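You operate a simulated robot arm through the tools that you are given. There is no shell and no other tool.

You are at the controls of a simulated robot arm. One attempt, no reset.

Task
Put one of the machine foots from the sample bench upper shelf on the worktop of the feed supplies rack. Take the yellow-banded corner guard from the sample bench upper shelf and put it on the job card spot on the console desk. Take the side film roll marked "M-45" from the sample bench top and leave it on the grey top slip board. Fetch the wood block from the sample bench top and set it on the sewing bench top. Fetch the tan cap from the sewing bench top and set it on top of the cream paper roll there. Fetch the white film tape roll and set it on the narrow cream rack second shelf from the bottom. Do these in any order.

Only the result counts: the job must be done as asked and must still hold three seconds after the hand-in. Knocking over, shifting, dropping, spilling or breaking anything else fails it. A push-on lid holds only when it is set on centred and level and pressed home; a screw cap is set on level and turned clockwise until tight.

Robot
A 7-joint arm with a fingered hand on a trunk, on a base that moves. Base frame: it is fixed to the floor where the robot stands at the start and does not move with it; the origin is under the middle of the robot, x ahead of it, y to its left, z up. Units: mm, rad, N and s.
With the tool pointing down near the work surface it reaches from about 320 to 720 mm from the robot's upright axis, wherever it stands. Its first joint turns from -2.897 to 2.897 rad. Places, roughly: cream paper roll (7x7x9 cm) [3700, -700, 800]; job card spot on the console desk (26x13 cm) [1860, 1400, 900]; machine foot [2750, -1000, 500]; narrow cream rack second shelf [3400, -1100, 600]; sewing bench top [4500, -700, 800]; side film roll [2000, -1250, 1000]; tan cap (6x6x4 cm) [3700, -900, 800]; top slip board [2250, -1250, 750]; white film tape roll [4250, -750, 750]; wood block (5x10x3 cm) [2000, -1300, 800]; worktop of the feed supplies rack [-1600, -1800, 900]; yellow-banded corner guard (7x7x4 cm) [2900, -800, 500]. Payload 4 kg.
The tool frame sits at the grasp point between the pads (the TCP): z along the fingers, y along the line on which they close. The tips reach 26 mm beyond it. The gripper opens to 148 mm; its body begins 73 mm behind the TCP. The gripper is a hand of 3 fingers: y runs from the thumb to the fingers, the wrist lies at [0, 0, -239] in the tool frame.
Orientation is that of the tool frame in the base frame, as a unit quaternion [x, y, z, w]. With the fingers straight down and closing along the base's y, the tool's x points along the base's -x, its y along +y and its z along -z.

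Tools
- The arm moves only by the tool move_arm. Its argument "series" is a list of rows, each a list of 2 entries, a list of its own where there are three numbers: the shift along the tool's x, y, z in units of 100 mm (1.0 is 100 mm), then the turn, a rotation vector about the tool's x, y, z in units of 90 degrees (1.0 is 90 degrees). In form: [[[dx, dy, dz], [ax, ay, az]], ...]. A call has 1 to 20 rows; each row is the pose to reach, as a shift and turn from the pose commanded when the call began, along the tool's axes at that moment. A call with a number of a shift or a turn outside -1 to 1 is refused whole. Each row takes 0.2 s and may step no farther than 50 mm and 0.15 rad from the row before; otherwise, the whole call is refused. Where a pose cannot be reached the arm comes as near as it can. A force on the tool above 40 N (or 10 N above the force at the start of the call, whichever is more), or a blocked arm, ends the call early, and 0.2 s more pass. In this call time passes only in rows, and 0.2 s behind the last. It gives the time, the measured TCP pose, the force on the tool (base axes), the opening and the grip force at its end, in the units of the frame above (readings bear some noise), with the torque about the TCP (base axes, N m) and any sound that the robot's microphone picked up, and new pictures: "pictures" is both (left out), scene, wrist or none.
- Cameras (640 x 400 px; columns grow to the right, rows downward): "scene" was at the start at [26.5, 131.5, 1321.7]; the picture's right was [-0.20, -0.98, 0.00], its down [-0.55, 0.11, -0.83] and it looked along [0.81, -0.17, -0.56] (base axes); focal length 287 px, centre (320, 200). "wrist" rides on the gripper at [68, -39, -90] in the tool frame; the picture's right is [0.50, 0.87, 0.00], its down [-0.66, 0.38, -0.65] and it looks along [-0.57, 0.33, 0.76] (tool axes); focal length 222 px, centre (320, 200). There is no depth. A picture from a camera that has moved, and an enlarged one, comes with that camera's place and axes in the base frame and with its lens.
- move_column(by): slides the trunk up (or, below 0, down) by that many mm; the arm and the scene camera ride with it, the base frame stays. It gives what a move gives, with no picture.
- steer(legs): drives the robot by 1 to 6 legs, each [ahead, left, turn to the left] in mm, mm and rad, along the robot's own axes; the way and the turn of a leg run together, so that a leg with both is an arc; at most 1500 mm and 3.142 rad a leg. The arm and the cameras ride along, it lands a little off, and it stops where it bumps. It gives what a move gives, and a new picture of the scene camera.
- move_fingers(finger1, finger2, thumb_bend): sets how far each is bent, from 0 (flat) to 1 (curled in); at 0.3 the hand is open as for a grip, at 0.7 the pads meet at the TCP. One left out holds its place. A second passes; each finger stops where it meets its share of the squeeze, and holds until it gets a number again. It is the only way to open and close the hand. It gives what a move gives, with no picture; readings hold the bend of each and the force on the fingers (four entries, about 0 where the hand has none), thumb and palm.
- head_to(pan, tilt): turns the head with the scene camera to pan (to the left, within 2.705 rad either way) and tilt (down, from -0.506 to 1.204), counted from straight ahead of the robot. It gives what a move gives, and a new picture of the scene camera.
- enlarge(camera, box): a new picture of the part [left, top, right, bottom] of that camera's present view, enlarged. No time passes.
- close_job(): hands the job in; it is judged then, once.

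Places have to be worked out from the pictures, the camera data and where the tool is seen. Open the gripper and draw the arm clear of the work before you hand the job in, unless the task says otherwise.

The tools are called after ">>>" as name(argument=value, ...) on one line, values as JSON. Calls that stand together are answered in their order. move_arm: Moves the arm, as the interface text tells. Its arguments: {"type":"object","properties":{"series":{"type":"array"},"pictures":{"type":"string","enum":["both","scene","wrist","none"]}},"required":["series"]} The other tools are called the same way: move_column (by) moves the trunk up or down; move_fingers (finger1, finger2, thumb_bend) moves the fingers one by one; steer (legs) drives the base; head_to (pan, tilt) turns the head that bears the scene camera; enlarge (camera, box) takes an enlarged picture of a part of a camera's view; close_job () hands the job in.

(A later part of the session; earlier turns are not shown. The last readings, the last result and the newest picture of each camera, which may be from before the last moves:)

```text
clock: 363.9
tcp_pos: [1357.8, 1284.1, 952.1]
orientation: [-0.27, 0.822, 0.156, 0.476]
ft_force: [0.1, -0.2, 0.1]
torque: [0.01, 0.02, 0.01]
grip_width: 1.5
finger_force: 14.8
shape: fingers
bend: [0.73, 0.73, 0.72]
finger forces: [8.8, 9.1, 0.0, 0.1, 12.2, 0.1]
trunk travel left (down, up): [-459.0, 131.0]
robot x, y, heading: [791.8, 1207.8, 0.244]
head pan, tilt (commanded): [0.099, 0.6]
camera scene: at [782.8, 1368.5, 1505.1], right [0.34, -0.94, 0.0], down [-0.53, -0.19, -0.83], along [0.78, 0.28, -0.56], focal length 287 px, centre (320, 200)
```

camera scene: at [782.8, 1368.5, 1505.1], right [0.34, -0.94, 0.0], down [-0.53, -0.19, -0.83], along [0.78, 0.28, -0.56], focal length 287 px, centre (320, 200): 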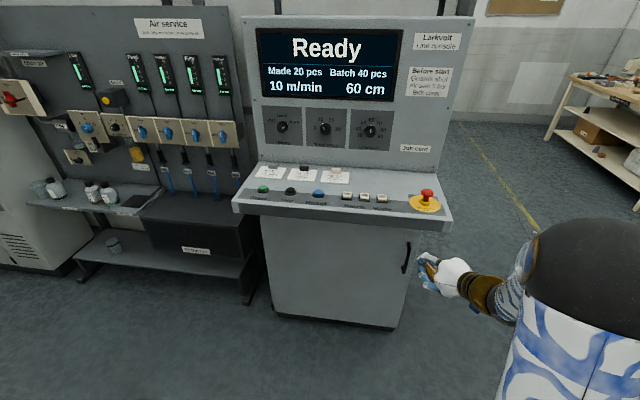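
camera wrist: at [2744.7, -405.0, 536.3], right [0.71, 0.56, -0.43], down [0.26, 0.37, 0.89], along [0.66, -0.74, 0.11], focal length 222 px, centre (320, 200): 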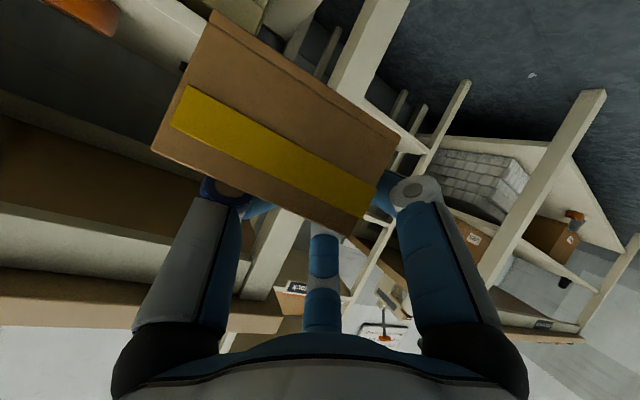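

>>> enlarge(camera="scene", box=[300, 130, 480, 250])

>>> enlarge(camera="scene", box=[400, 230, 520, 320])

>>> move_arm(series=[[[0, 0, -0.005], [0, 0, 0]]], pictures="wrist")

```text
3.33 times, centred on (390, 190) of scene
camera zoom: at [782.8, 1368.5, 1505.1], right [0.34, -0.94, 0.0], down [-0.53, -0.19, -0.83], along [0.78, 0.28, -0.56], focal length 957 px, centre (87, 233)
```

zoom: 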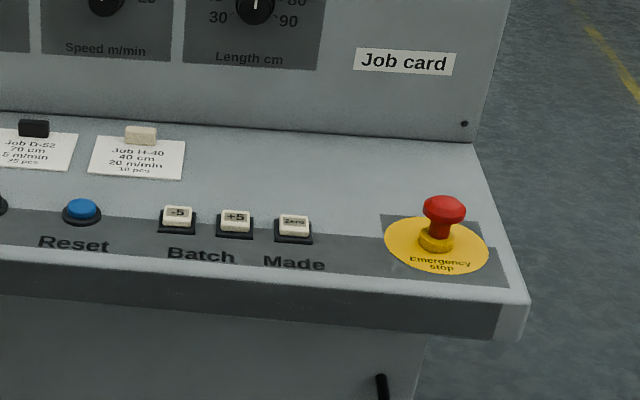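

```text
4.44 times, centred on (460, 275) of scene
camera zoom: at [782.8, 1368.5, 1505.1], right [0.34, -0.94, 0.0], down [-0.53, -0.19, -0.83], along [0.78, 0.28, -0.56], focal length 1276 px, centre (-302, -133)
```

zoom: 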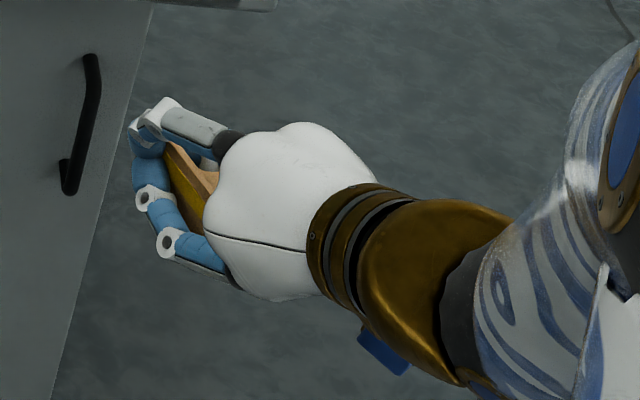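

```text
clock: 364.4
tcp_pos: [1358.2, 1283.4, 952.5]
orientation: [-0.269, 0.822, 0.155, 0.477]
ft_force: [-1.0, -0.9, -0.9]
torque: [-0.01, 0.01, 0.01]
grip_width: 1.3
finger_force: 14.8
shape: fingers
bend: [0.73, 0.73, 0.72]
finger forces: [8.9, 9.1, 0.1, 0.0, 12.3, 0.0]
trunk travel left (down, up): [-459.0, 131.0]
robot x, y, heading: [794.0, 1208.9, 0.242]
head pan, tilt (commanded): [0.099, 0.6]
camera wrist: at [1289.2, 1186.9, 938.5], right [-0.71, 0.55, -0.43], down [-0.42, 0.16, 0.89], along [0.56, 0.82, 0.11], focal length 222 px, centre (320, 200)
```

wrist: 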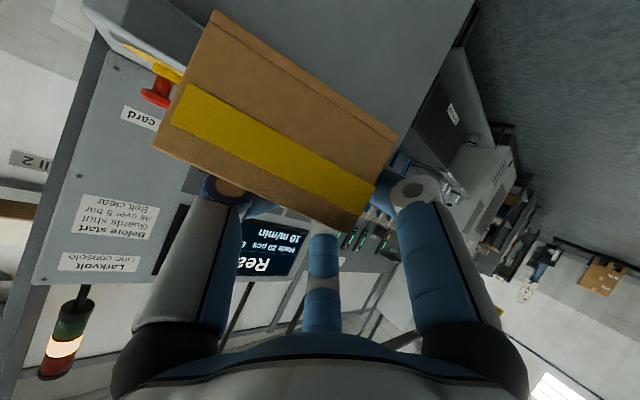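

Measured: the spot centre is about 104 mm in front of the panel and 166 mm from its right end; I aim the guard at about (1852, 1438), clear of the emergency stop. I raise 60 mm, turn the tool square to the panel, and drive in over the desk.

>>> move_column(by=70)

>>> move_arm(series=[[[0, 0, 0], [0.077, 0, 0.044]], [[0, 0, 0], [0.154, 0, 0.088]], [[0, 0, 0], [0.232, 0, 0.1325]], [[0, 0, 0], [0.232, 0, 0.1325]]], pictures="none")

>>> steer(legs=[[380, 64, 0]])

>>> head_to(pan=0.0, tilt=0.7)

```text
clock: 365.4
tcp_pos: [1358.5, 1282.8, 1022.1]
orientation: [-0.269, 0.823, 0.156, 0.476]
ft_force: [0.2, 0.5, -0.1]
torque: [0.02, 0.0, 0.0]
grip_width: 1.5
finger_force: 15.3
shape: fingers
bend: [0.73, 0.73, 0.72]
finger forces: [8.9, 9.0, 0.0, 0.0, 12.2, 0.0]
trunk travel left (down, up): [-529.0, 61.0]
robot x, y, heading: [795.2, 1208.9, 0.249]
head pan, tilt (commanded): [0.099, 0.6]
```

```text
clock: 366.4
tcp_pos: [1358.4, 1283.3, 1023.0]
orientation: [-0.093, 0.86, 0.053, 0.498]
ft_force: [0.2, -0.3, -0.2]
torque: [0.01, 0.03, 0.02]
grip_width: 1.3
finger_force: 16.4
shape: fingers
bend: [0.73, 0.73, 0.72]
finger forces: [9.6, 10.0, 0.0, 0.0, 12.6, 0.0]
trunk travel left (down, up): [-529.0, 61.0]
robot x, y, heading: [793.1, 1206.7, 0.244]
head pan, tilt (commanded): [0.099, 0.6]
```

```text
clock: 368.9
tcp_pos: [1711.9, 1436.1, 1022.4]
orientation: [-0.09, 0.861, 0.051, 0.498]
ft_force: [0.1, -0.7, -0.2]
torque: [-0.01, 0.0, 0.01]
grip_width: 1.3
finger_force: 15.8
shape: fingers
bend: [0.73, 0.73, 0.72]
finger forces: [9.6, 9.8, 0.1, 0.1, 12.5, 0.0]
trunk travel left (down, up): [-529.0, 61.0]
robot x, y, heading: [1147.8, 1363.2, 0.241]
head pan, tilt (commanded): [0.099, 0.6]
camera scene: at [1137.7, 1523.8, 1575.1], right [0.34, -0.94, 0.0], down [-0.53, -0.19, -0.82], along [0.78, 0.28, -0.57], focal length 287 px, centre (320, 200)
```

scene: 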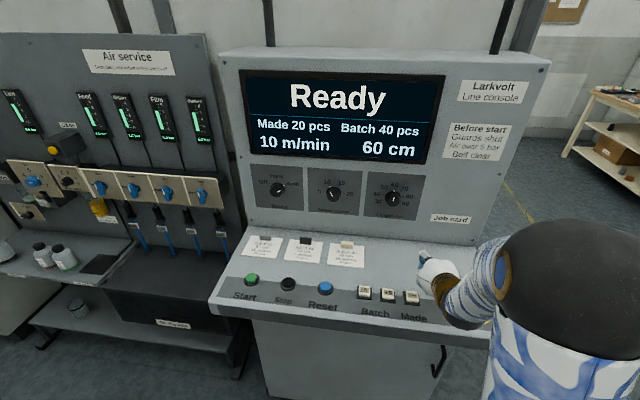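

```text
clock: 369.5
tcp_pos: [1711.7, 1435.3, 1022.6]
orientation: [-0.09, 0.861, 0.051, 0.498]
ft_force: [-0.2, -0.9, 0.2]
torque: [0.01, -0.02, 0.0]
grip_width: 1.3
finger_force: 16.5
shape: fingers
bend: [0.73, 0.73, 0.72]
finger forces: [9.6, 9.9, 0.0, 0.0, 12.5, 0.0]
trunk travel left (down, up): [-529.0, 61.0]
robot x, y, heading: [1148.5, 1364.8, 0.245]
head pan, tilt (commanded): [0.0, 0.7]
camera scene: at [1136.6, 1514.5, 1566.5], right [0.24, -0.97, 0.0], down [-0.63, -0.15, -0.77], along [0.74, 0.18, -0.64], focal length 287 px, centre (320, 200)
```

scene: 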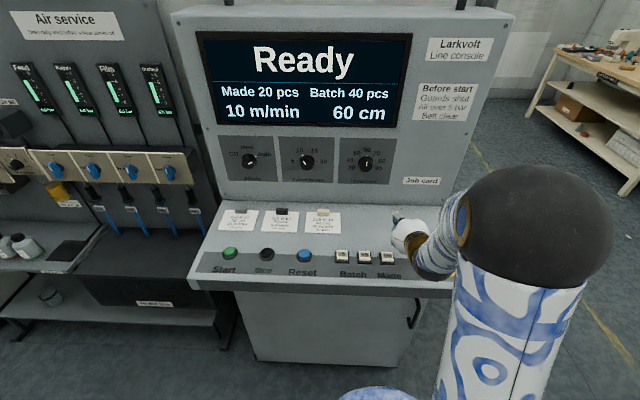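

>>> steer(legs=[[138, 2, 0]])

>>> head_to(pan=0.0, tilt=1.0)

>>> enlarge(camera="scene", box=[300, 60, 520, 220])

>>> move_arm(series=[[[0, 0, 0.005], [0, 0, 0]]], pictures="wrist")

```text
clock: 370.9
tcp_pos: [1845.2, 1468.4, 1022.2]
orientation: [-0.089, 0.861, 0.05, 0.498]
ft_force: [0.7, -0.2, -0.4]
torque: [0.02, -0.01, 0.0]
grip_width: 1.3
finger_force: 16.5
shape: fingers
bend: [0.73, 0.73, 0.72]
finger forces: [9.6, 9.8, 0.0, 0.1, 12.5, 0.0]
trunk travel left (down, up): [-529.0, 61.0]
robot x, y, heading: [1282.6, 1400.2, 0.242]
head pan, tilt (commanded): [0.0, 0.7]
camera scene: at [1271.3, 1549.8, 1566.4], right [0.24, -0.97, 0.0], down [-0.63, -0.15, -0.76], along [0.74, 0.18, -0.64], focal length 287 px, centre (320, 200)
```

scene: 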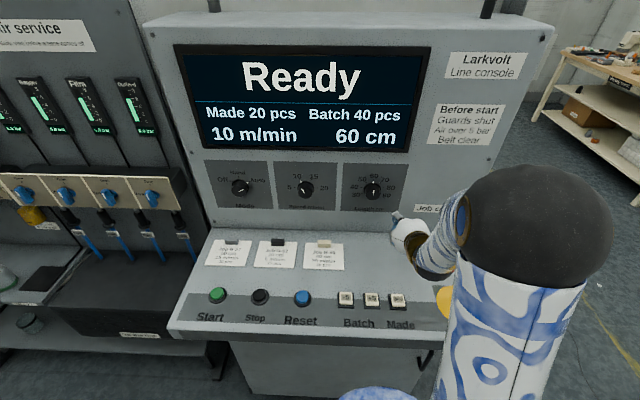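

```text
clock: 371.6
tcp_pos: [1845.3, 1470.1, 1023.1]
orientation: [-0.09, 0.861, 0.051, 0.499]
ft_force: [-0.3, 0.5, 0.3]
torque: [0.06, -0.02, -0.01]
grip_width: 1.4
finger_force: 15.8
shape: fingers
bend: [0.73, 0.73, 0.72]
finger forces: [9.6, 9.9, 0.0, 0.1, 12.5, 0.0]
trunk travel left (down, up): [-529.0, 61.0]
robot x, y, heading: [1281.1, 1398.1, 0.242]
head pan, tilt (commanded): [0.0, 1.0]
camera scene: at [1255.8, 1546.0, 1543.1], right [0.24, -0.97, 0.0], down [-0.82, -0.2, -0.54], along [0.53, 0.13, -0.84], focal length 287 px, centre (320, 200)
```

scene: 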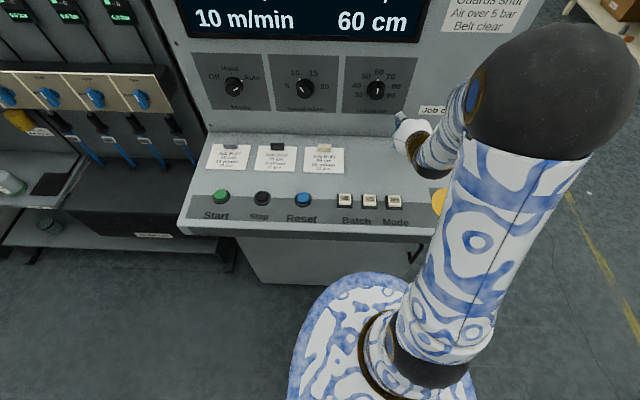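

```text
2.50 times, centred on (410, 140) of scene
camera zoom: at [1255.8, 1546.0, 1543.1], right [0.24, -0.97, 0.0], down [-0.82, -0.2, -0.54], along [0.53, 0.13, -0.84], focal length 718 px, centre (95, 350)
```

zoom: 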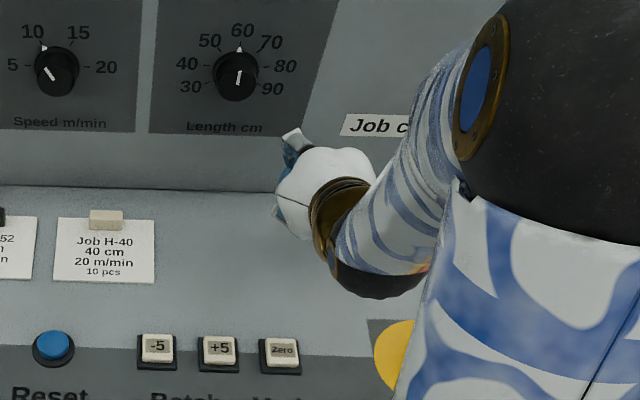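

```text
clock: 372.1
tcp_pos: [1846.7, 1469.7, 1023.2]
orientation: [-0.09, 0.861, 0.051, 0.498]
ft_force: [-0.8, 0.1, -0.6]
torque: [0.02, 0.02, -0.03]
grip_width: 1.2
finger_force: 16.2
shape: fingers
bend: [0.73, 0.73, 0.72]
finger forces: [9.6, 9.9, 0.0, 0.0, 12.5, 0.0]
trunk travel left (down, up): [-529.0, 61.0]
robot x, y, heading: [1287.9, 1398.4, 0.242]
head pan, tilt (commanded): [0.0, 1.0]
camera wrist: at [1743.5, 1410.1, 1008.7], right [-0.42, 0.8, -0.44], down [-0.31, 0.32, 0.89], along [0.85, 0.51, 0.11], focal length 222 px, centre (320, 200)
```

wrist: 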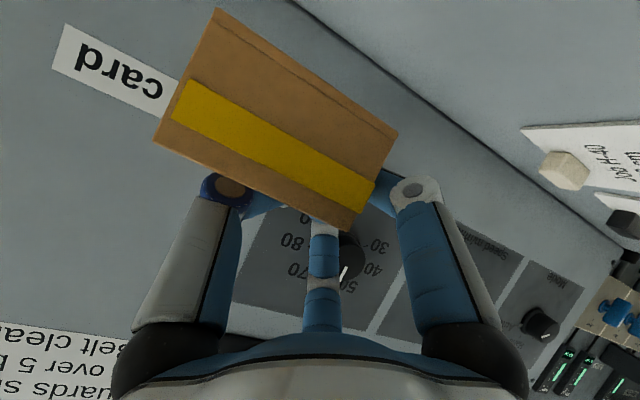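

The projected landing point is within the spot (right of card H-40, under the sign). I lower 78 mm, then in small steps to contact.

>>> move_arm(series=[[[0.25, 0, 0.145], [0, 0, 0]], [[0.5, 0, 0.29], [0, 0, 0]], [[0.68, 0, 0.39], [0, 0, 0]], [[0.68, 0, 0.39], [0, 0, 0]]], pictures="both")

>>> enlarge(camera="scene", box=[300, 60, 520, 220])

```text
clock: 373.1
tcp_pos: [1846.3, 1469.2, 944.6]
orientation: [-0.089, 0.861, 0.05, 0.499]
ft_force: [-0.5, 0.5, 0.4]
torque: [0.01, 0.0, 0.04]
grip_width: 1.4
finger_force: 16.3
shape: fingers
bend: [0.73, 0.73, 0.72]
finger forces: [9.7, 9.9, 0.0, 0.0, 12.5, 0.1]
trunk travel left (down, up): [-529.0, 61.0]
robot x, y, heading: [1285.3, 1398.7, 0.233]
head pan, tilt (commanded): [0.0, 1.0]
camera scene: at [1255.9, 1546.0, 1543.1], right [0.24, -0.97, 0.0], down [-0.82, -0.2, -0.54], along [0.52, 0.13, -0.84], focal length 287 px, centre (320, 200)
camera wrist: at [1742.5, 1409.3, 932.0], right [-0.42, 0.8, -0.44], down [-0.31, 0.32, 0.89], along [0.85, 0.51, 0.11], focal length 222 px, centre (320, 200)
```

scene: 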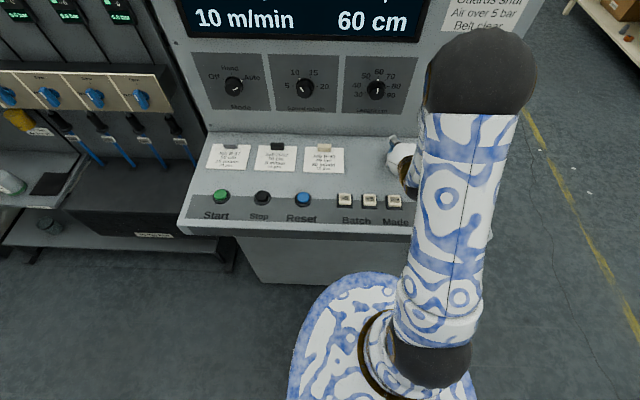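
wrist: 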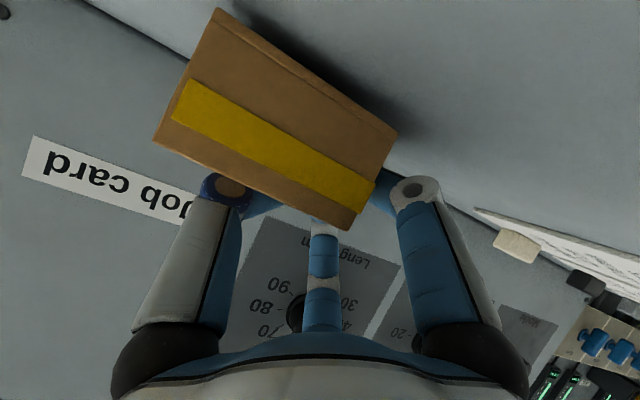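

```text
2.50 times, centred on (410, 140) of scene
camera zoom: at [1255.9, 1546.0, 1543.1], right [0.24, -0.97, 0.0], down [-0.82, -0.2, -0.54], along [0.52, 0.13, -0.84], focal length 718 px, centre (95, 350)
```

zoom: 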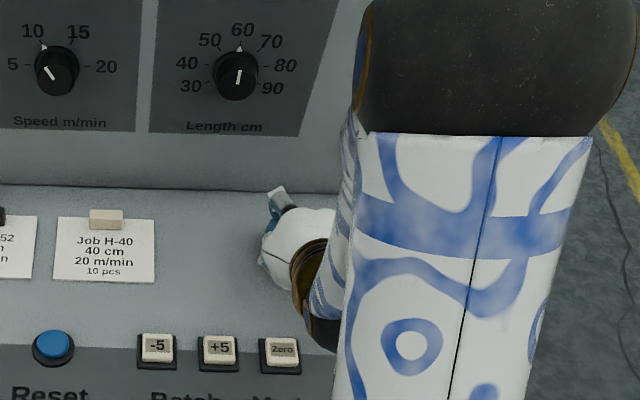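

>>> move_arm(series=[[[0.035, 0, 0.02], [0, 0, 0]], [[0.06, 0, 0.035], [0, 0, 0]], [[0.08, 0, 0.046], [0, 0, 0]]], pictures="none")

>>> move_arm(series=[[[0.017, 0, 0.01], [0, 0, 0]], [[0.034, 0, 0.02], [0, 0, 0]]], pictures="none")

```text
clock: 373.9
tcp_pos: [1845.4, 1469.0, 936.7]
orientation: [-0.09, 0.861, 0.051, 0.499]
ft_force: [-1.2, 0.1, 0.8]
torque: [-0.02, 0.0, -0.01]
grip_width: 1.0
finger_force: 16.9
shape: fingers
bend: [0.73, 0.73, 0.73]
finger forces: [9.3, 10.7, 0.1, 0.0, 12.3, 0.0]
trunk travel left (down, up): [-529.0, 61.0]
robot x, y, heading: [1281.0, 1399.6, 0.241]
head pan, tilt (commanded): [0.0, 1.0]
```

```text
clock: 374.4
tcp_pos: [1846.0, 1469.7, 933.0]
orientation: [-0.089, 0.86, 0.051, 0.5]
ft_force: [-1.1, -1.1, 10.7]
torque: [-0.02, -0.13, 0.03]
grip_width: 0.8
finger_force: 17.7
shape: fingers
bend: [0.74, 0.74, 0.73]
finger forces: [10.4, 11.4, 0.0, 0.0, 13.9, 0.0]
trunk travel left (down, up): [-529.0, 61.0]
robot x, y, heading: [1283.3, 1399.1, 0.241]
head pan, tilt (commanded): [0.0, 1.0]
```

Contact at 11 N. I ease up 1 mm and open the pinch gently.

>>> move_arm(series=[[[-0.012, 0, -0.007], [0, 0, 0]]], pictures="none")

>>> move_fingers(finger1=0.68, finger2=0.68, thumb_bend=0.67)

>>> move_fingers(finger1=0.64, finger2=0.64, thumb_bend=0.6)

>>> move_arm(series=[[[-0.01, 0, -0.006], [0, 0, 0]]], pictures="both")

```text
clock: 374.9
tcp_pos: [1844.7, 1469.3, 932.4]
orientation: [-0.09, 0.861, 0.051, 0.499]
ft_force: [-1.1, -1.0, 9.3]
torque: [0.0, -0.11, -0.02]
grip_width: 0.8
finger_force: 17.9
shape: fingers
bend: [0.74, 0.74, 0.73]
finger forces: [10.2, 11.2, 0.1, 0.0, 14.1, 0.0]
trunk travel left (down, up): [-529.0, 61.0]
robot x, y, heading: [1278.5, 1400.9, 0.236]
head pan, tilt (commanded): [0.0, 1.0]
```

```text
clock: 375.9
tcp_pos: [1846.5, 1469.2, 932.9]
orientation: [-0.09, 0.861, 0.051, 0.499]
ft_force: [0.4, -0.6, -0.5]
torque: [0.01, 0.0, 0.01]
grip_width: 6.8
finger_force: 0.7
shape: fingers
bend: [0.68, 0.68, 0.67]
finger forces: [0.3, 0.2, 0.0, 0.0, 0.5, 0.1]
trunk travel left (down, up): [-529.0, 61.0]
robot x, y, heading: [1282.5, 1400.4, 0.239]
head pan, tilt (commanded): [0.0, 1.0]
```

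```text
clock: 376.9
tcp_pos: [1846.8, 1468.7, 932.3]
orientation: [-0.09, 0.861, 0.051, 0.499]
ft_force: [1.3, -1.6, 3.5]
torque: [0.0, 0.0, 0.01]
grip_width: 20.3
finger_force: 0.9
shape: fingers
bend: [0.66, 0.64, 0.6]
finger forces: [3.4, 0.0, 0.1, 0.0, 0.0, 0.0]
trunk travel left (down, up): [-529.0, 61.0]
robot x, y, heading: [1283.8, 1399.0, 0.244]
head pan, tilt (commanded): [0.0, 1.0]
```

```text
clock: 377.2
tcp_pos: [1847.4, 1470.2, 933.0]
orientation: [-0.089, 0.861, 0.05, 0.498]
ft_force: [0.5, 0.6, 1.9]
torque: [0.04, -0.03, 0.01]
grip_width: 21.1
finger_force: 0.9
shape: fingers
bend: [0.66, 0.64, 0.6]
finger forces: [1.8, 0.0, 0.1, 0.1, 0.0, 0.0]
trunk travel left (down, up): [-529.0, 61.0]
robot x, y, heading: [1283.6, 1402.0, 0.239]
head pan, tilt (commanded): [0.0, 1.0]
camera scene: at [1255.7, 1545.9, 1543.1], right [0.24, -0.97, 0.0], down [-0.82, -0.2, -0.54], along [0.52, 0.13, -0.84], focal length 287 px, centre (320, 200)
camera wrist: at [1743.1, 1409.8, 919.4], right [-0.42, 0.8, -0.43], down [-0.31, 0.32, 0.89], along [0.85, 0.51, 0.11], focal length 222 px, centre (320, 200)
```

scene: 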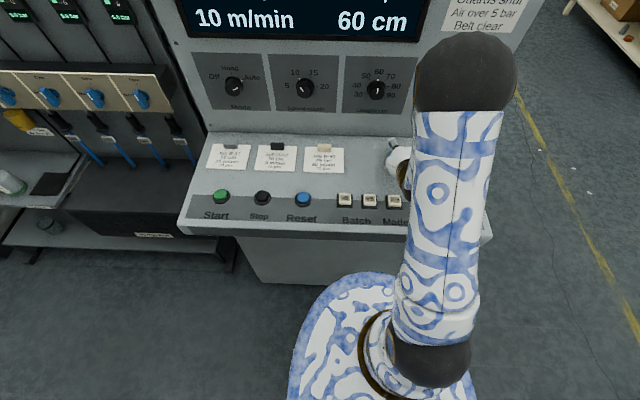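
wrist: 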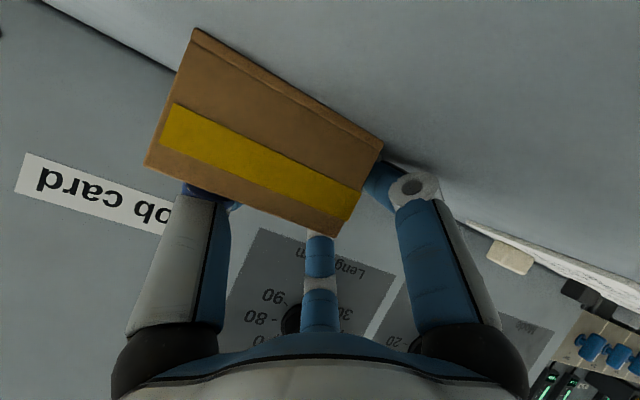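

The guard stands free on the spot. I raise straight up and then back away.

>>> move_arm(series=[[[-0.1, 0, -0.057], [0, 0, 0]], [[-0.3, 0, -0.17], [0, 0, 0]], [[-0.55, 0, -0.315], [0, 0, 0]], [[-0.8, 0, -0.46], [0, 0, 0]]], pictures="wrist")

>>> steer(legs=[[-350, 0, 0]])

>>> head_to(pan=-0.1, tilt=0.6)

>>> enlarge(camera="scene", box=[260, 120, 440, 240])

```text
clock: 378.2
tcp_pos: [1845.9, 1468.9, 1026.4]
orientation: [-0.09, 0.861, 0.051, 0.498]
ft_force: [0.3, 1.2, -0.1]
torque: [0.06, -0.02, -0.03]
grip_width: 22.9
finger_force: 0.2
shape: fingers
bend: [0.64, 0.64, 0.6]
finger forces: [0.0, 0.0, 0.0, 0.1, 0.1, 0.1]
trunk travel left (down, up): [-529.0, 61.0]
robot x, y, heading: [1281.8, 1398.4, 0.239]
head pan, tilt (commanded): [0.0, 1.0]
camera wrist: at [1742.8, 1409.4, 1013.0], right [-0.42, 0.8, -0.43], down [-0.31, 0.32, 0.89], along [0.85, 0.51, 0.11], focal length 222 px, centre (320, 200)
```

wrist: 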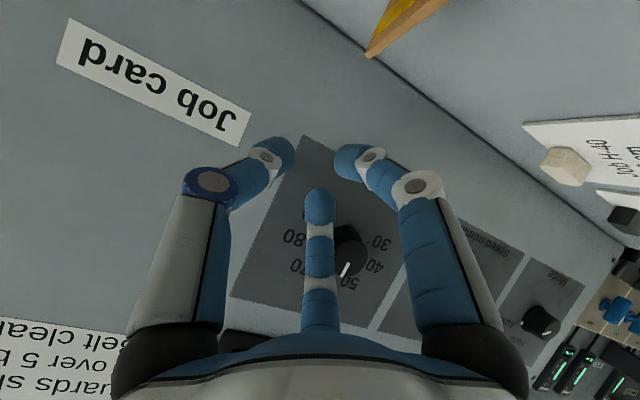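

```text
clock: 380.5
tcp_pos: [1502.7, 1384.0, 1026.8]
orientation: [-0.088, 0.861, 0.05, 0.498]
ft_force: [-0.4, 0.2, -0.5]
torque: [0.05, 0.04, -0.05]
grip_width: 22.9
finger_force: 0.2
shape: fingers
bend: [0.64, 0.64, 0.6]
finger forces: [0.0, 0.0, 0.0, 0.0, 0.1, 0.1]
trunk travel left (down, up): [-529.0, 61.0]
robot x, y, heading: [943.6, 1313.0, 0.242]
head pan, tilt (commanded): [0.0, 1.0]
camera scene: at [914.6, 1462.3, 1543.1], right [0.24, -0.97, 0.0], down [-0.82, -0.2, -0.54], along [0.53, 0.13, -0.84], focal length 287 px, centre (320, 200)
```

scene: 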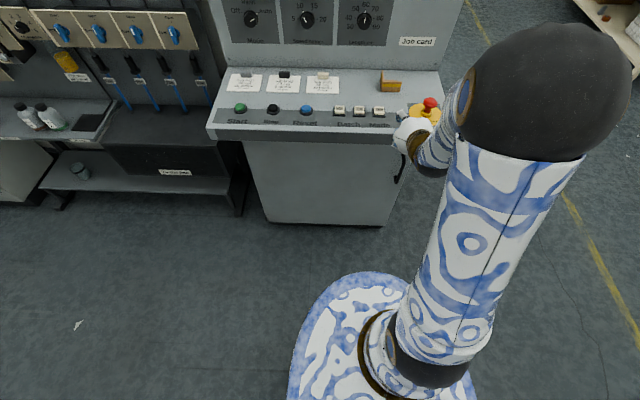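

```text
clock: 381.4
tcp_pos: [1504.4, 1384.4, 1027.3]
orientation: [-0.089, 0.861, 0.05, 0.498]
ft_force: [-0.2, 0.4, 0.3]
torque: [0.02, 0.0, 0.0]
grip_width: 23.4
finger_force: 0.0
shape: fingers
bend: [0.64, 0.64, 0.6]
finger forces: [0.1, 0.1, 0.1, 0.0, 0.0, 0.0]
trunk travel left (down, up): [-529.0, 61.0]
robot x, y, heading: [940.6, 1316.6, 0.239]
head pan, tilt (commanded): [-0.099, 0.6]
camera scene: at [934.8, 1458.2, 1575.0], right [0.14, -0.99, 0.0], down [-0.56, -0.08, -0.82], along [0.82, 0.12, -0.57], focal length 287 px, centre (320, 200)
```

scene: 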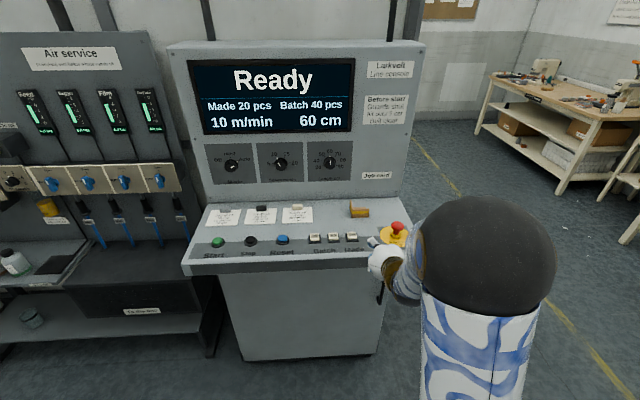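

```text
3.33 times, centred on (350, 180) of scene
camera zoom: at [934.8, 1458.2, 1575.0], right [0.14, -0.99, 0.0], down [-0.56, -0.08, -0.82], along [0.82, 0.12, -0.57], focal length 957 px, centre (220, 267)
```

zoom: 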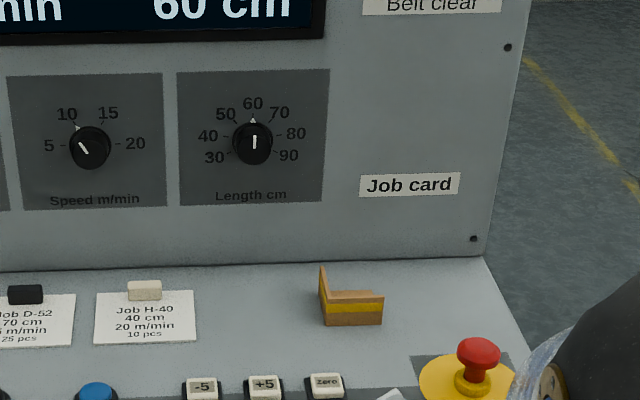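

The guard rests upright on the spot, clear of everything. Now the machine foot: I turn and drive back to the sample bench, stopping in the aisle in front of the M8 foot.

>>> steer(legs=[[0, 0, -1.6], [1200, 0, 0], [0, 1090, 0]])

>>> move_arm(series=[[[0, 0, 0], [0, 0, -0.09]], [[0, 0, 0], [0, 0, -0.18]], [[0, 0, 0], [0, 0, -0.27]], [[0, 0, 0], [0, 0, -0.36]], [[0, 0, 0], [0, 0, -0.45]], [[0, 0, 0], [0, 0, -0.54]], [[0, 0, 0], [0, 0, -0.63]], [[0, 0, 0], [0, 0, -0.72]], [[0, 0, 0], [0, 0, -0.81]], [[0, 0, 0], [0, 0, -0.9]], [[0, 0, 0], [0, 0, -0.99]]], pictures="none")

>>> move_column(by=-340)

>>> head_to(pan=0.0, tilt=0.6)

```text
clock: 396.8
tcp_pos: [2353.5, -196.4, 1027.1]
orientation: [0.551, 0.667, -0.32, 0.386]
ft_force: [-0.2, 0.6, -0.4]
torque: [0.0, -0.01, 0.0]
grip_width: 23.1
finger_force: 0.1
shape: fingers
bend: [0.64, 0.64, 0.6]
finger forces: [0.1, 0.0, 0.0, 0.0, 0.0, 0.0]
trunk travel left (down, up): [-529.0, 61.0]
robot x, y, heading: [2290.8, 368.6, -1.347]
head pan, tilt (commanded): [-0.099, 0.6]
camera scene: at [2437.9, 370.3, 1575.1], right [-0.99, -0.12, 0.0], down [-0.07, 0.56, -0.83], along [0.1, -0.82, -0.56], focal length 287 px, centre (320, 200)
```

scene: 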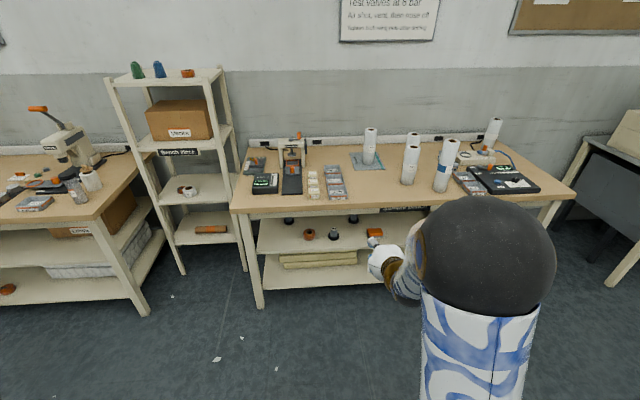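

```text
clock: 399.2
tcp_pos: [2353.2, -197.5, 1027.0]
orientation: [-0.076, 0.862, -0.498, 0.05]
ft_force: [-0.2, 0.0, 0.1]
torque: [-0.04, -0.01, -0.01]
grip_width: 22.9
finger_force: 0.0
shape: fingers
bend: [0.64, 0.64, 0.6]
finger forces: [0.0, 0.1, 0.1, 0.1, 0.1, 0.1]
trunk travel left (down, up): [-529.0, 61.0]
robot x, y, heading: [2294.3, 368.7, -1.342]
head pan, tilt (commanded): [-0.099, 0.6]
```

```text
clock: 402.5
tcp_pos: [2353.5, -195.3, 686.6]
orientation: [-0.075, 0.862, -0.499, 0.051]
ft_force: [0.1, 0.4, 0.1]
torque: [0.0, 0.0, 0.02]
grip_width: 23.0
finger_force: 0.0
shape: fingers
bend: [0.64, 0.64, 0.6]
finger forces: [0.1, 0.1, 0.0, 0.0, 0.0, 0.0]
trunk travel left (down, up): [-189.0, 401.0]
robot x, y, heading: [2296.5, 369.5, -1.347]
head pan, tilt (commanded): [-0.099, 0.6]
```

```text
clock: 403.2
tcp_pos: [2353.6, -196.0, 686.0]
orientation: [-0.075, 0.862, -0.498, 0.05]
ft_force: [-0.9, 0.2, 1.0]
torque: [0.0, 0.02, 0.04]
grip_width: 23.3
finger_force: 0.1
shape: fingers
bend: [0.64, 0.64, 0.6]
finger forces: [0.1, 0.0, 0.1, 0.1, 0.0, 0.0]
trunk travel left (down, up): [-189.0, 401.0]
robot x, y, heading: [2294.3, 364.8, -1.341]
head pan, tilt (commanded): [0.0, 0.6]
camera scene: at [2446.4, 371.8, 1235.1], right [-0.97, -0.22, 0.0], down [-0.13, 0.55, -0.83], along [0.18, -0.8, -0.56], focal length 287 px, centre (320, 200)
```

scene: 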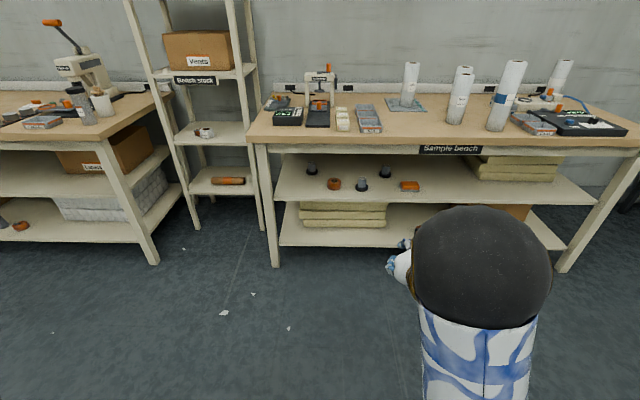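

>>> enlarge(camera="scene", box=[300, 145, 430, 215])

```text
4.92 times, centred on (365, 180) of scene
camera zoom: at [2446.4, 371.8, 1235.1], right [-0.97, -0.22, 0.0], down [-0.13, 0.55, -0.83], along [0.18, -0.8, -0.56], focal length 1413 px, centre (98, 298)
```

zoom: 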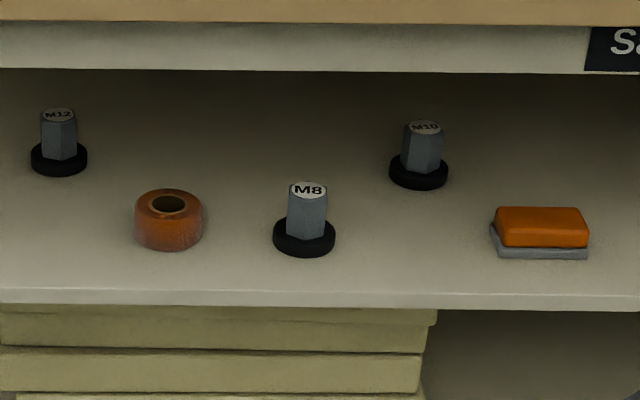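

The M8 foot's centre computes to (2519, -886) again. I lower the hand, pre-shape the fingers (two at the sides, thumb above), and drive forward 555 mm.

>>> move_arm(series=[[[0.0, 0.3, 0.17], [0, 0, 0]], [[0, 0.6, 0.345], [0, 0, 0]], [[0, 0.95, 0.547], [0, 0, 0]]], pictures="none")

>>> move_fingers(finger1=0.53, finger2=0.53, thumb_bend=0.47)

>>> steer(legs=[[555, 8, 0]])

>>> move_arm(series=[[[0, 0, 0.01], [0, 0, 0]]], pictures="both")

```text
clock: 404.0
tcp_pos: [2355.3, -196.2, 579.3]
orientation: [-0.076, 0.862, -0.499, 0.051]
ft_force: [0.5, -0.3, -0.4]
torque: [-0.01, 0.02, 0.04]
grip_width: 23.4
finger_force: 0.0
shape: fingers
bend: [0.64, 0.64, 0.6]
finger forces: [0.0, 0.0, 0.0, 0.1, 0.0, 0.1]
trunk travel left (down, up): [-189.0, 401.0]
robot x, y, heading: [2292.9, 367.7, -1.344]
head pan, tilt (commanded): [0.0, 0.6]
```

```text
clock: 405.0
tcp_pos: [2356.3, -195.3, 579.1]
orientation: [-0.076, 0.862, -0.499, 0.051]
ft_force: [0.0, 0.0, 0.4]
torque: [0.04, 0.02, 0.03]
grip_width: 61.9
finger_force: 0.1
shape: fingers
bend: [0.53, 0.53, 0.47]
finger forces: [0.1, 0.0, 0.0, 0.0, 0.1, 0.0]
trunk travel left (down, up): [-189.0, 401.0]
robot x, y, heading: [2290.7, 367.2, -1.351]
head pan, tilt (commanded): [0.0, 0.6]
```

```text
clock: 408.1
tcp_pos: [2478.8, -726.9, 579.2]
orientation: [-0.072, 0.863, -0.498, 0.048]
ft_force: [0.0, -0.9, 0.1]
torque: [0.03, -0.01, -0.01]
grip_width: 61.9
finger_force: 0.2
shape: fingers
bend: [0.53, 0.53, 0.47]
finger forces: [0.0, 0.0, 0.1, 0.1, 0.0, 0.1]
trunk travel left (down, up): [-189.0, 401.0]
robot x, y, heading: [2417.9, -163.1, -1.354]
head pan, tilt (commanded): [0.0, 0.6]
camera scene: at [2573.7, -160.6, 1235.1], right [-0.98, -0.21, 0.0], down [-0.12, 0.55, -0.83], along [0.18, -0.81, -0.56], focal length 287 px, centre (320, 200)
```

scene: 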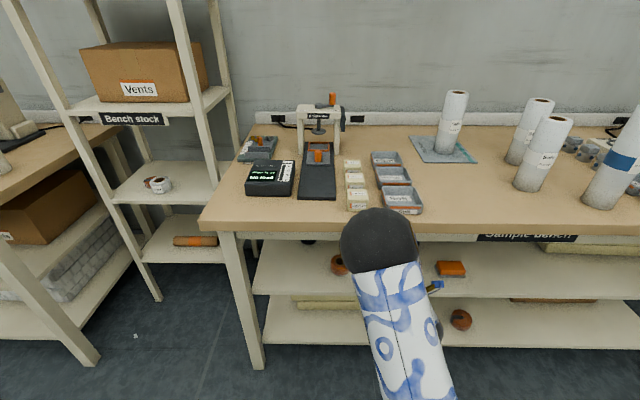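

```text
clock: 408.5
tcp_pos: [2479.1, -727.2, 578.0]
orientation: [-0.073, 0.863, -0.498, 0.05]
ft_force: [1.0, -0.7, 0.3]
torque: [-0.01, 0.02, -0.02]
grip_width: 61.8
finger_force: 0.1
shape: fingers
bend: [0.53, 0.53, 0.47]
finger forces: [0.0, 0.0, 0.0, 0.0, 0.1, 0.0]
trunk travel left (down, up): [-189.0, 401.0]
robot x, y, heading: [2419.4, -162.2, -1.354]
head pan, tilt (commanded): [0.0, 0.6]
camera scene: at [2573.7, -160.6, 1235.1], right [-0.98, -0.21, 0.0], down [-0.12, 0.55, -0.83], along [0.18, -0.81, -0.56], focal length 287 px, centre (320, 200)
camera wrist: at [2400.4, -680.5, 656.0], right [-0.56, 0.34, -0.76], down [0.51, 0.86, 0.01], along [0.65, -0.39, -0.65], focal length 222 px, centre (320, 200)
```

scene: 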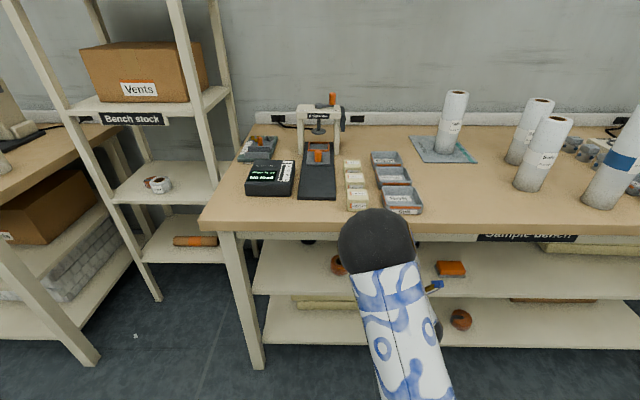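
wrist: 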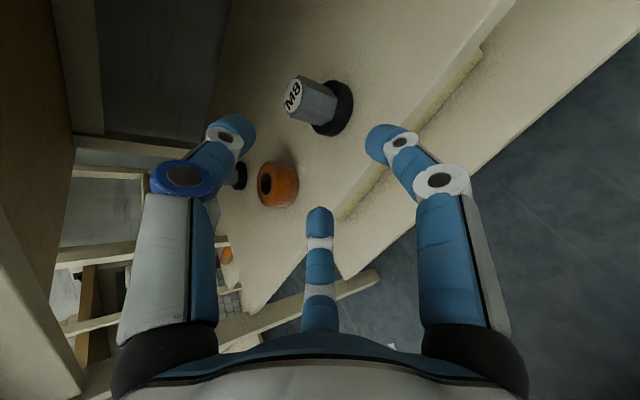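

>>> enlarge(camera="wrist", box=[220, 50, 400, 190])

```text
2.86 times, centred on (310, 120) of wrist
camera zoom: at [2400.4, -680.5, 656.0], right [-0.56, 0.34, -0.76], down [0.51, 0.86, 0.01], along [0.65, -0.39, -0.65], focal length 635 px, centre (349, 429)
```

zoom: 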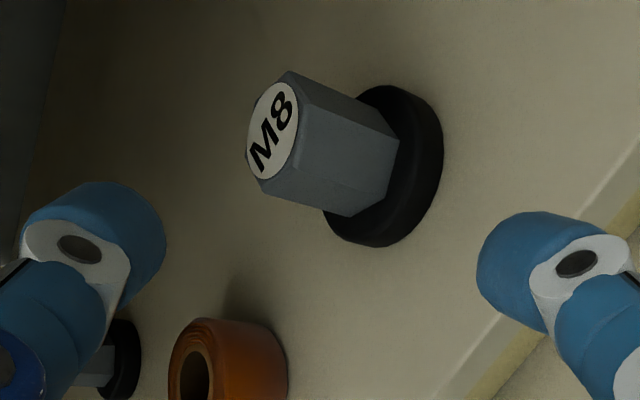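

The wrist view gives the foot's axis at about (2516, -882), consistent. I go to a pre-grasp point 90 mm back along the finger axis.

>>> move_arm(series=[[[-0.04, -0.07, 0.34], [0, 0, 0]], [[-0.08, -0.136, 0.68], [0, 0, 0]], [[-0.08, -0.136, 0.68], [0, 0, 0]]], pictures="both")

>>> enlarge(camera="wrist", box=[200, 60, 440, 240])

```text
clock: 409.3
tcp_pos: [2498.9, -792.8, 556.3]
orientation: [-0.072, 0.863, -0.498, 0.048]
ft_force: [-0.2, 0.2, -0.3]
torque: [0.0, -0.05, -0.01]
grip_width: 61.9
finger_force: 0.0
shape: fingers
bend: [0.53, 0.53, 0.47]
finger forces: [0.0, 0.0, 0.0, 0.0, 0.0, 0.0]
trunk travel left (down, up): [-189.0, 401.0]
robot x, y, heading: [2418.6, -164.8, -1.357]
head pan, tilt (commanded): [0.0, 0.6]
camera scene: at [2573.7, -160.6, 1235.1], right [-0.98, -0.21, 0.0], down [-0.12, 0.55, -0.82], along [0.18, -0.81, -0.57], focal length 287 px, centre (320, 200)
camera wrist: at [2420.0, -744.9, 633.7], right [-0.56, 0.34, -0.76], down [0.52, 0.86, 0.01], along [0.65, -0.39, -0.65], focal length 222 px, centre (320, 200)
```

scene: 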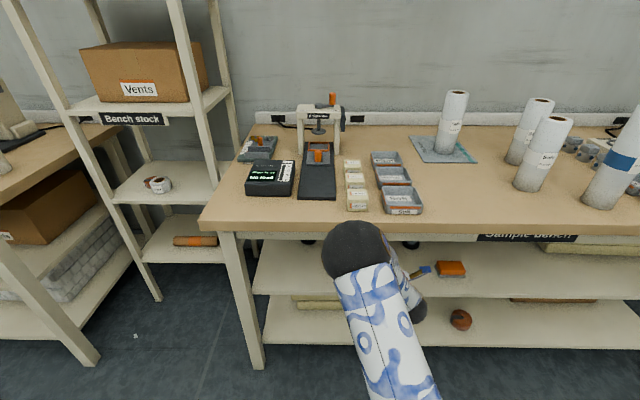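
wrist: 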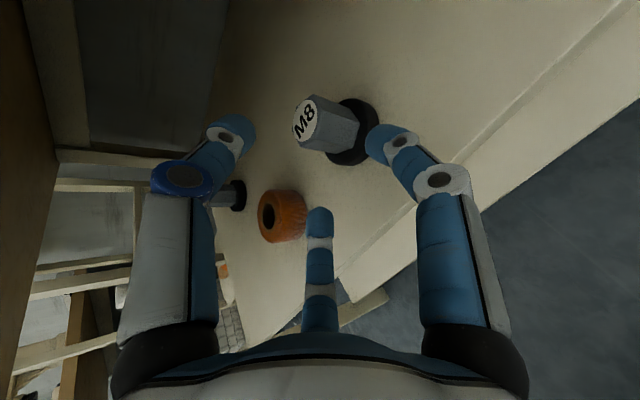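

```text
2.22 times, centred on (320, 150) of wrist
camera zoom: at [2420.0, -744.9, 633.7], right [-0.56, 0.34, -0.76], down [0.52, 0.86, 0.01], along [0.65, -0.39, -0.65], focal length 494 px, centre (320, 311)
```

zoom: 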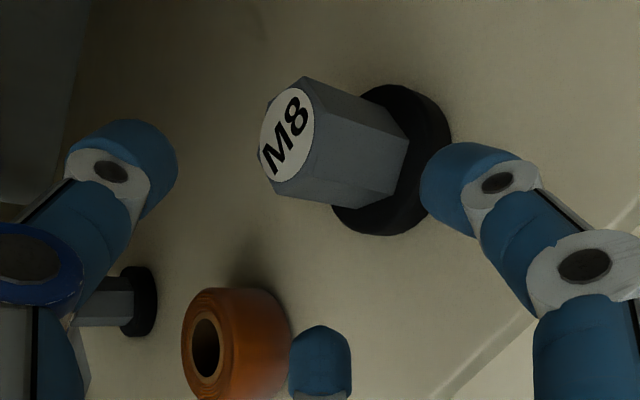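

Lined up. I advance along the finger axis around the foot's column, in small steps.

>>> move_arm(series=[[[0, 0.0, 0.3], [0, 0, 0]], [[0, 0.01, 0.55], [0, 0, 0]], [[0, 0.015, 0.75], [0, 0, 0]], [[0, 0.015, 0.88], [0, 0, 0]], [[0, 0.015, 0.88], [0, 0, 0]]], pictures="both")

>>> enlarge(camera="wrist", box=[200, 60, 440, 240])

```text
clock: 410.5
tcp_pos: [2512.9, -865.0, 509.7]
orientation: [-0.072, 0.863, -0.499, 0.048]
ft_force: [-0.5, 1.6, 1.8]
torque: [0.02, 0.0, -0.01]
grip_width: 61.5
finger_force: 1.5
shape: fingers
bend: [0.53, 0.53, 0.47]
finger forces: [1.1, 1.0, 0.0, 0.0, 0.0, 0.0]
trunk travel left (down, up): [-189.0, 401.0]
robot x, y, heading: [2422.1, -165.0, -1.353]
head pan, tilt (commanded): [0.0, 0.6]
camera scene: at [2573.7, -160.4, 1235.1], right [-0.98, -0.21, 0.0], down [-0.12, 0.55, -0.83], along [0.18, -0.81, -0.56], focal length 287 px, centre (320, 200)
camera wrist: at [2433.3, -817.7, 587.7], right [-0.56, 0.34, -0.76], down [0.52, 0.86, 0.01], along [0.65, -0.39, -0.65], focal length 222 px, centre (320, 200)
```

scene: 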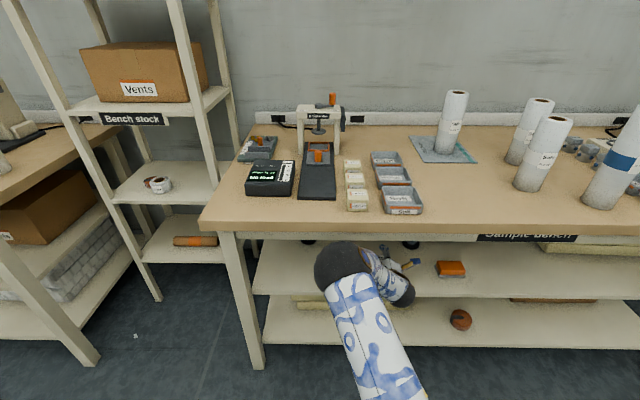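
wrist: 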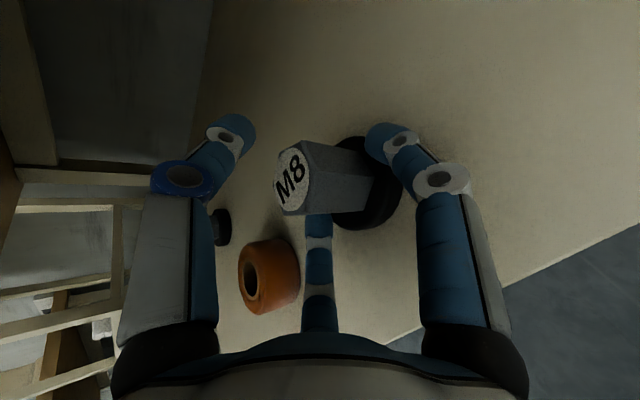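

```text
2.22 times, centred on (320, 150) of wrist
camera zoom: at [2433.3, -817.7, 587.7], right [-0.56, 0.34, -0.76], down [0.52, 0.86, 0.01], along [0.65, -0.39, -0.65], focal length 494 px, centre (320, 311)
```

zoom: 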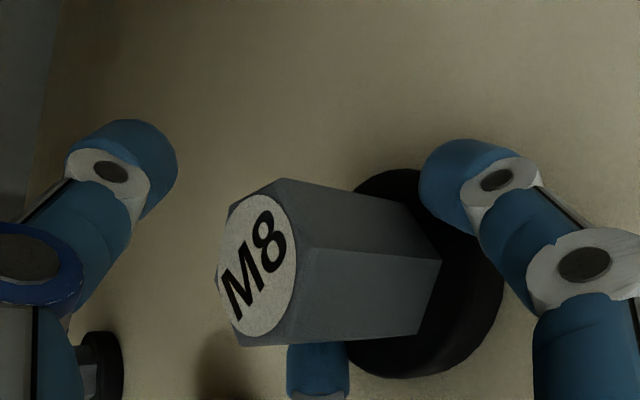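

Fingers straddle the column and just touch the rubber base. I raise 3 mm and close.

>>> move_arm(series=[[[0, -0.03, -0.015], [0, 0, 0]]], pictures="none")

>>> move_fingers(finger1=0.57, finger2=0.57, thumb_bend=0.56)

>>> move_fingers(finger1=0.62, finger2=0.62, thumb_bend=0.63)

>>> move_fingers(finger1=0.68, finger2=0.68, thumb_bend=0.7)

>>> move_arm(series=[[[0, 0, -0.003], [0, 0, 0]]], pictures="wrist")

>>> enlarge(camera="wrist", box=[200, 60, 440, 240])

```text
clock: 410.9
tcp_pos: [2512.6, -865.8, 513.4]
orientation: [-0.072, 0.863, -0.499, 0.049]
ft_force: [0.3, 0.3, 0.6]
torque: [0.02, 0.02, 0.0]
grip_width: 61.9
finger_force: 0.0
shape: fingers
bend: [0.53, 0.53, 0.47]
finger forces: [0.0, 0.1, 0.0, 0.1, 0.0, 0.0]
trunk travel left (down, up): [-189.0, 401.0]
robot x, y, heading: [2419.4, -162.3, -1.354]
head pan, tilt (commanded): [0.0, 0.6]
```

```text
clock: 411.9
tcp_pos: [2513.0, -866.2, 513.0]
orientation: [-0.072, 0.862, -0.499, 0.049]
ft_force: [0.5, -0.3, -0.4]
torque: [0.01, -0.02, -0.01]
grip_width: 43.3
finger_force: 1.0
shape: fingers
bend: [0.56, 0.56, 0.56]
finger forces: [0.1, 0.4, 0.0, 0.0, 0.0, 0.0]
trunk travel left (down, up): [-189.0, 401.0]
robot x, y, heading: [2418.3, -164.3, -1.352]
head pan, tilt (commanded): [0.0, 0.6]
```

```text
clock: 412.9
tcp_pos: [2514.0, -865.3, 514.3]
orientation: [-0.071, 0.863, -0.498, 0.049]
ft_force: [0.3, -1.4, 0.3]
torque: [-0.11, 0.01, -0.01]
grip_width: 36.6
finger_force: 6.8
shape: fingers
bend: [0.57, 0.57, 0.6]
finger forces: [3.9, 4.0, 0.0, 0.1, 5.4, 0.0]
trunk travel left (down, up): [-189.0, 401.0]
robot x, y, heading: [2418.2, -166.7, -1.356]
head pan, tilt (commanded): [0.0, 0.6]
```

```text
clock: 413.9
tcp_pos: [2512.5, -865.0, 514.0]
orientation: [-0.071, 0.862, -0.499, 0.049]
ft_force: [-0.4, -3.1, 6.3]
torque: [-0.29, -0.05, -0.02]
grip_width: 34.5
finger_force: 15.6
shape: fingers
bend: [0.57, 0.57, 0.62]
finger forces: [7.7, 8.0, 0.0, 0.0, 15.0, 0.0]
trunk travel left (down, up): [-189.0, 401.0]
robot x, y, heading: [2420.9, -165.8, -1.355]
head pan, tilt (commanded): [0.0, 0.6]
```

```text
clock: 414.3
tcp_pos: [2512.4, -864.1, 513.7]
orientation: [-0.072, 0.863, -0.498, 0.049]
ft_force: [1.2, -2.3, 5.4]
torque: [-0.2, -0.05, 0.03]
grip_width: 34.3
finger_force: 14.4
shape: fingers
bend: [0.57, 0.57, 0.62]
finger forces: [7.5, 8.4, 0.0, 0.1, 14.0, 0.0]
trunk travel left (down, up): [-189.0, 401.0]
robot x, y, heading: [2420.9, -161.1, -1.352]
head pan, tilt (commanded): [0.0, 0.6]
camera wrist: at [2433.4, -817.9, 591.9], right [-0.56, 0.34, -0.76], down [0.51, 0.86, 0.0], along [0.65, -0.39, -0.65], focal length 222 px, centre (320, 200)
```

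wrist: 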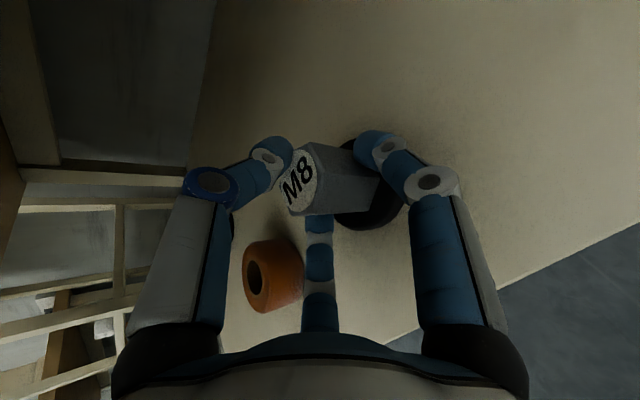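

```text
2.22 times, centred on (320, 150) of wrist
camera zoom: at [2433.4, -817.9, 591.9], right [-0.56, 0.34, -0.76], down [0.51, 0.86, 0.0], along [0.65, -0.39, -0.65], focal length 494 px, centre (320, 311)
```

zoom: 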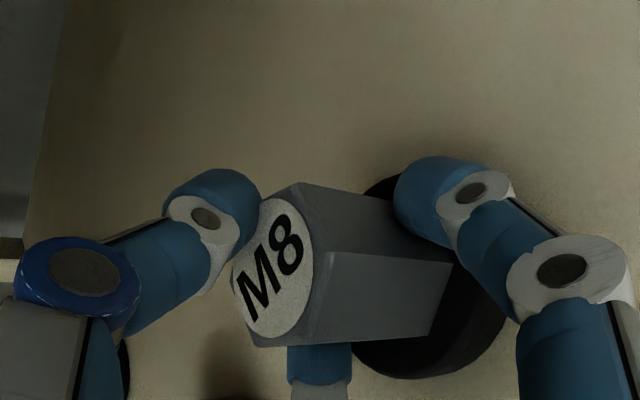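

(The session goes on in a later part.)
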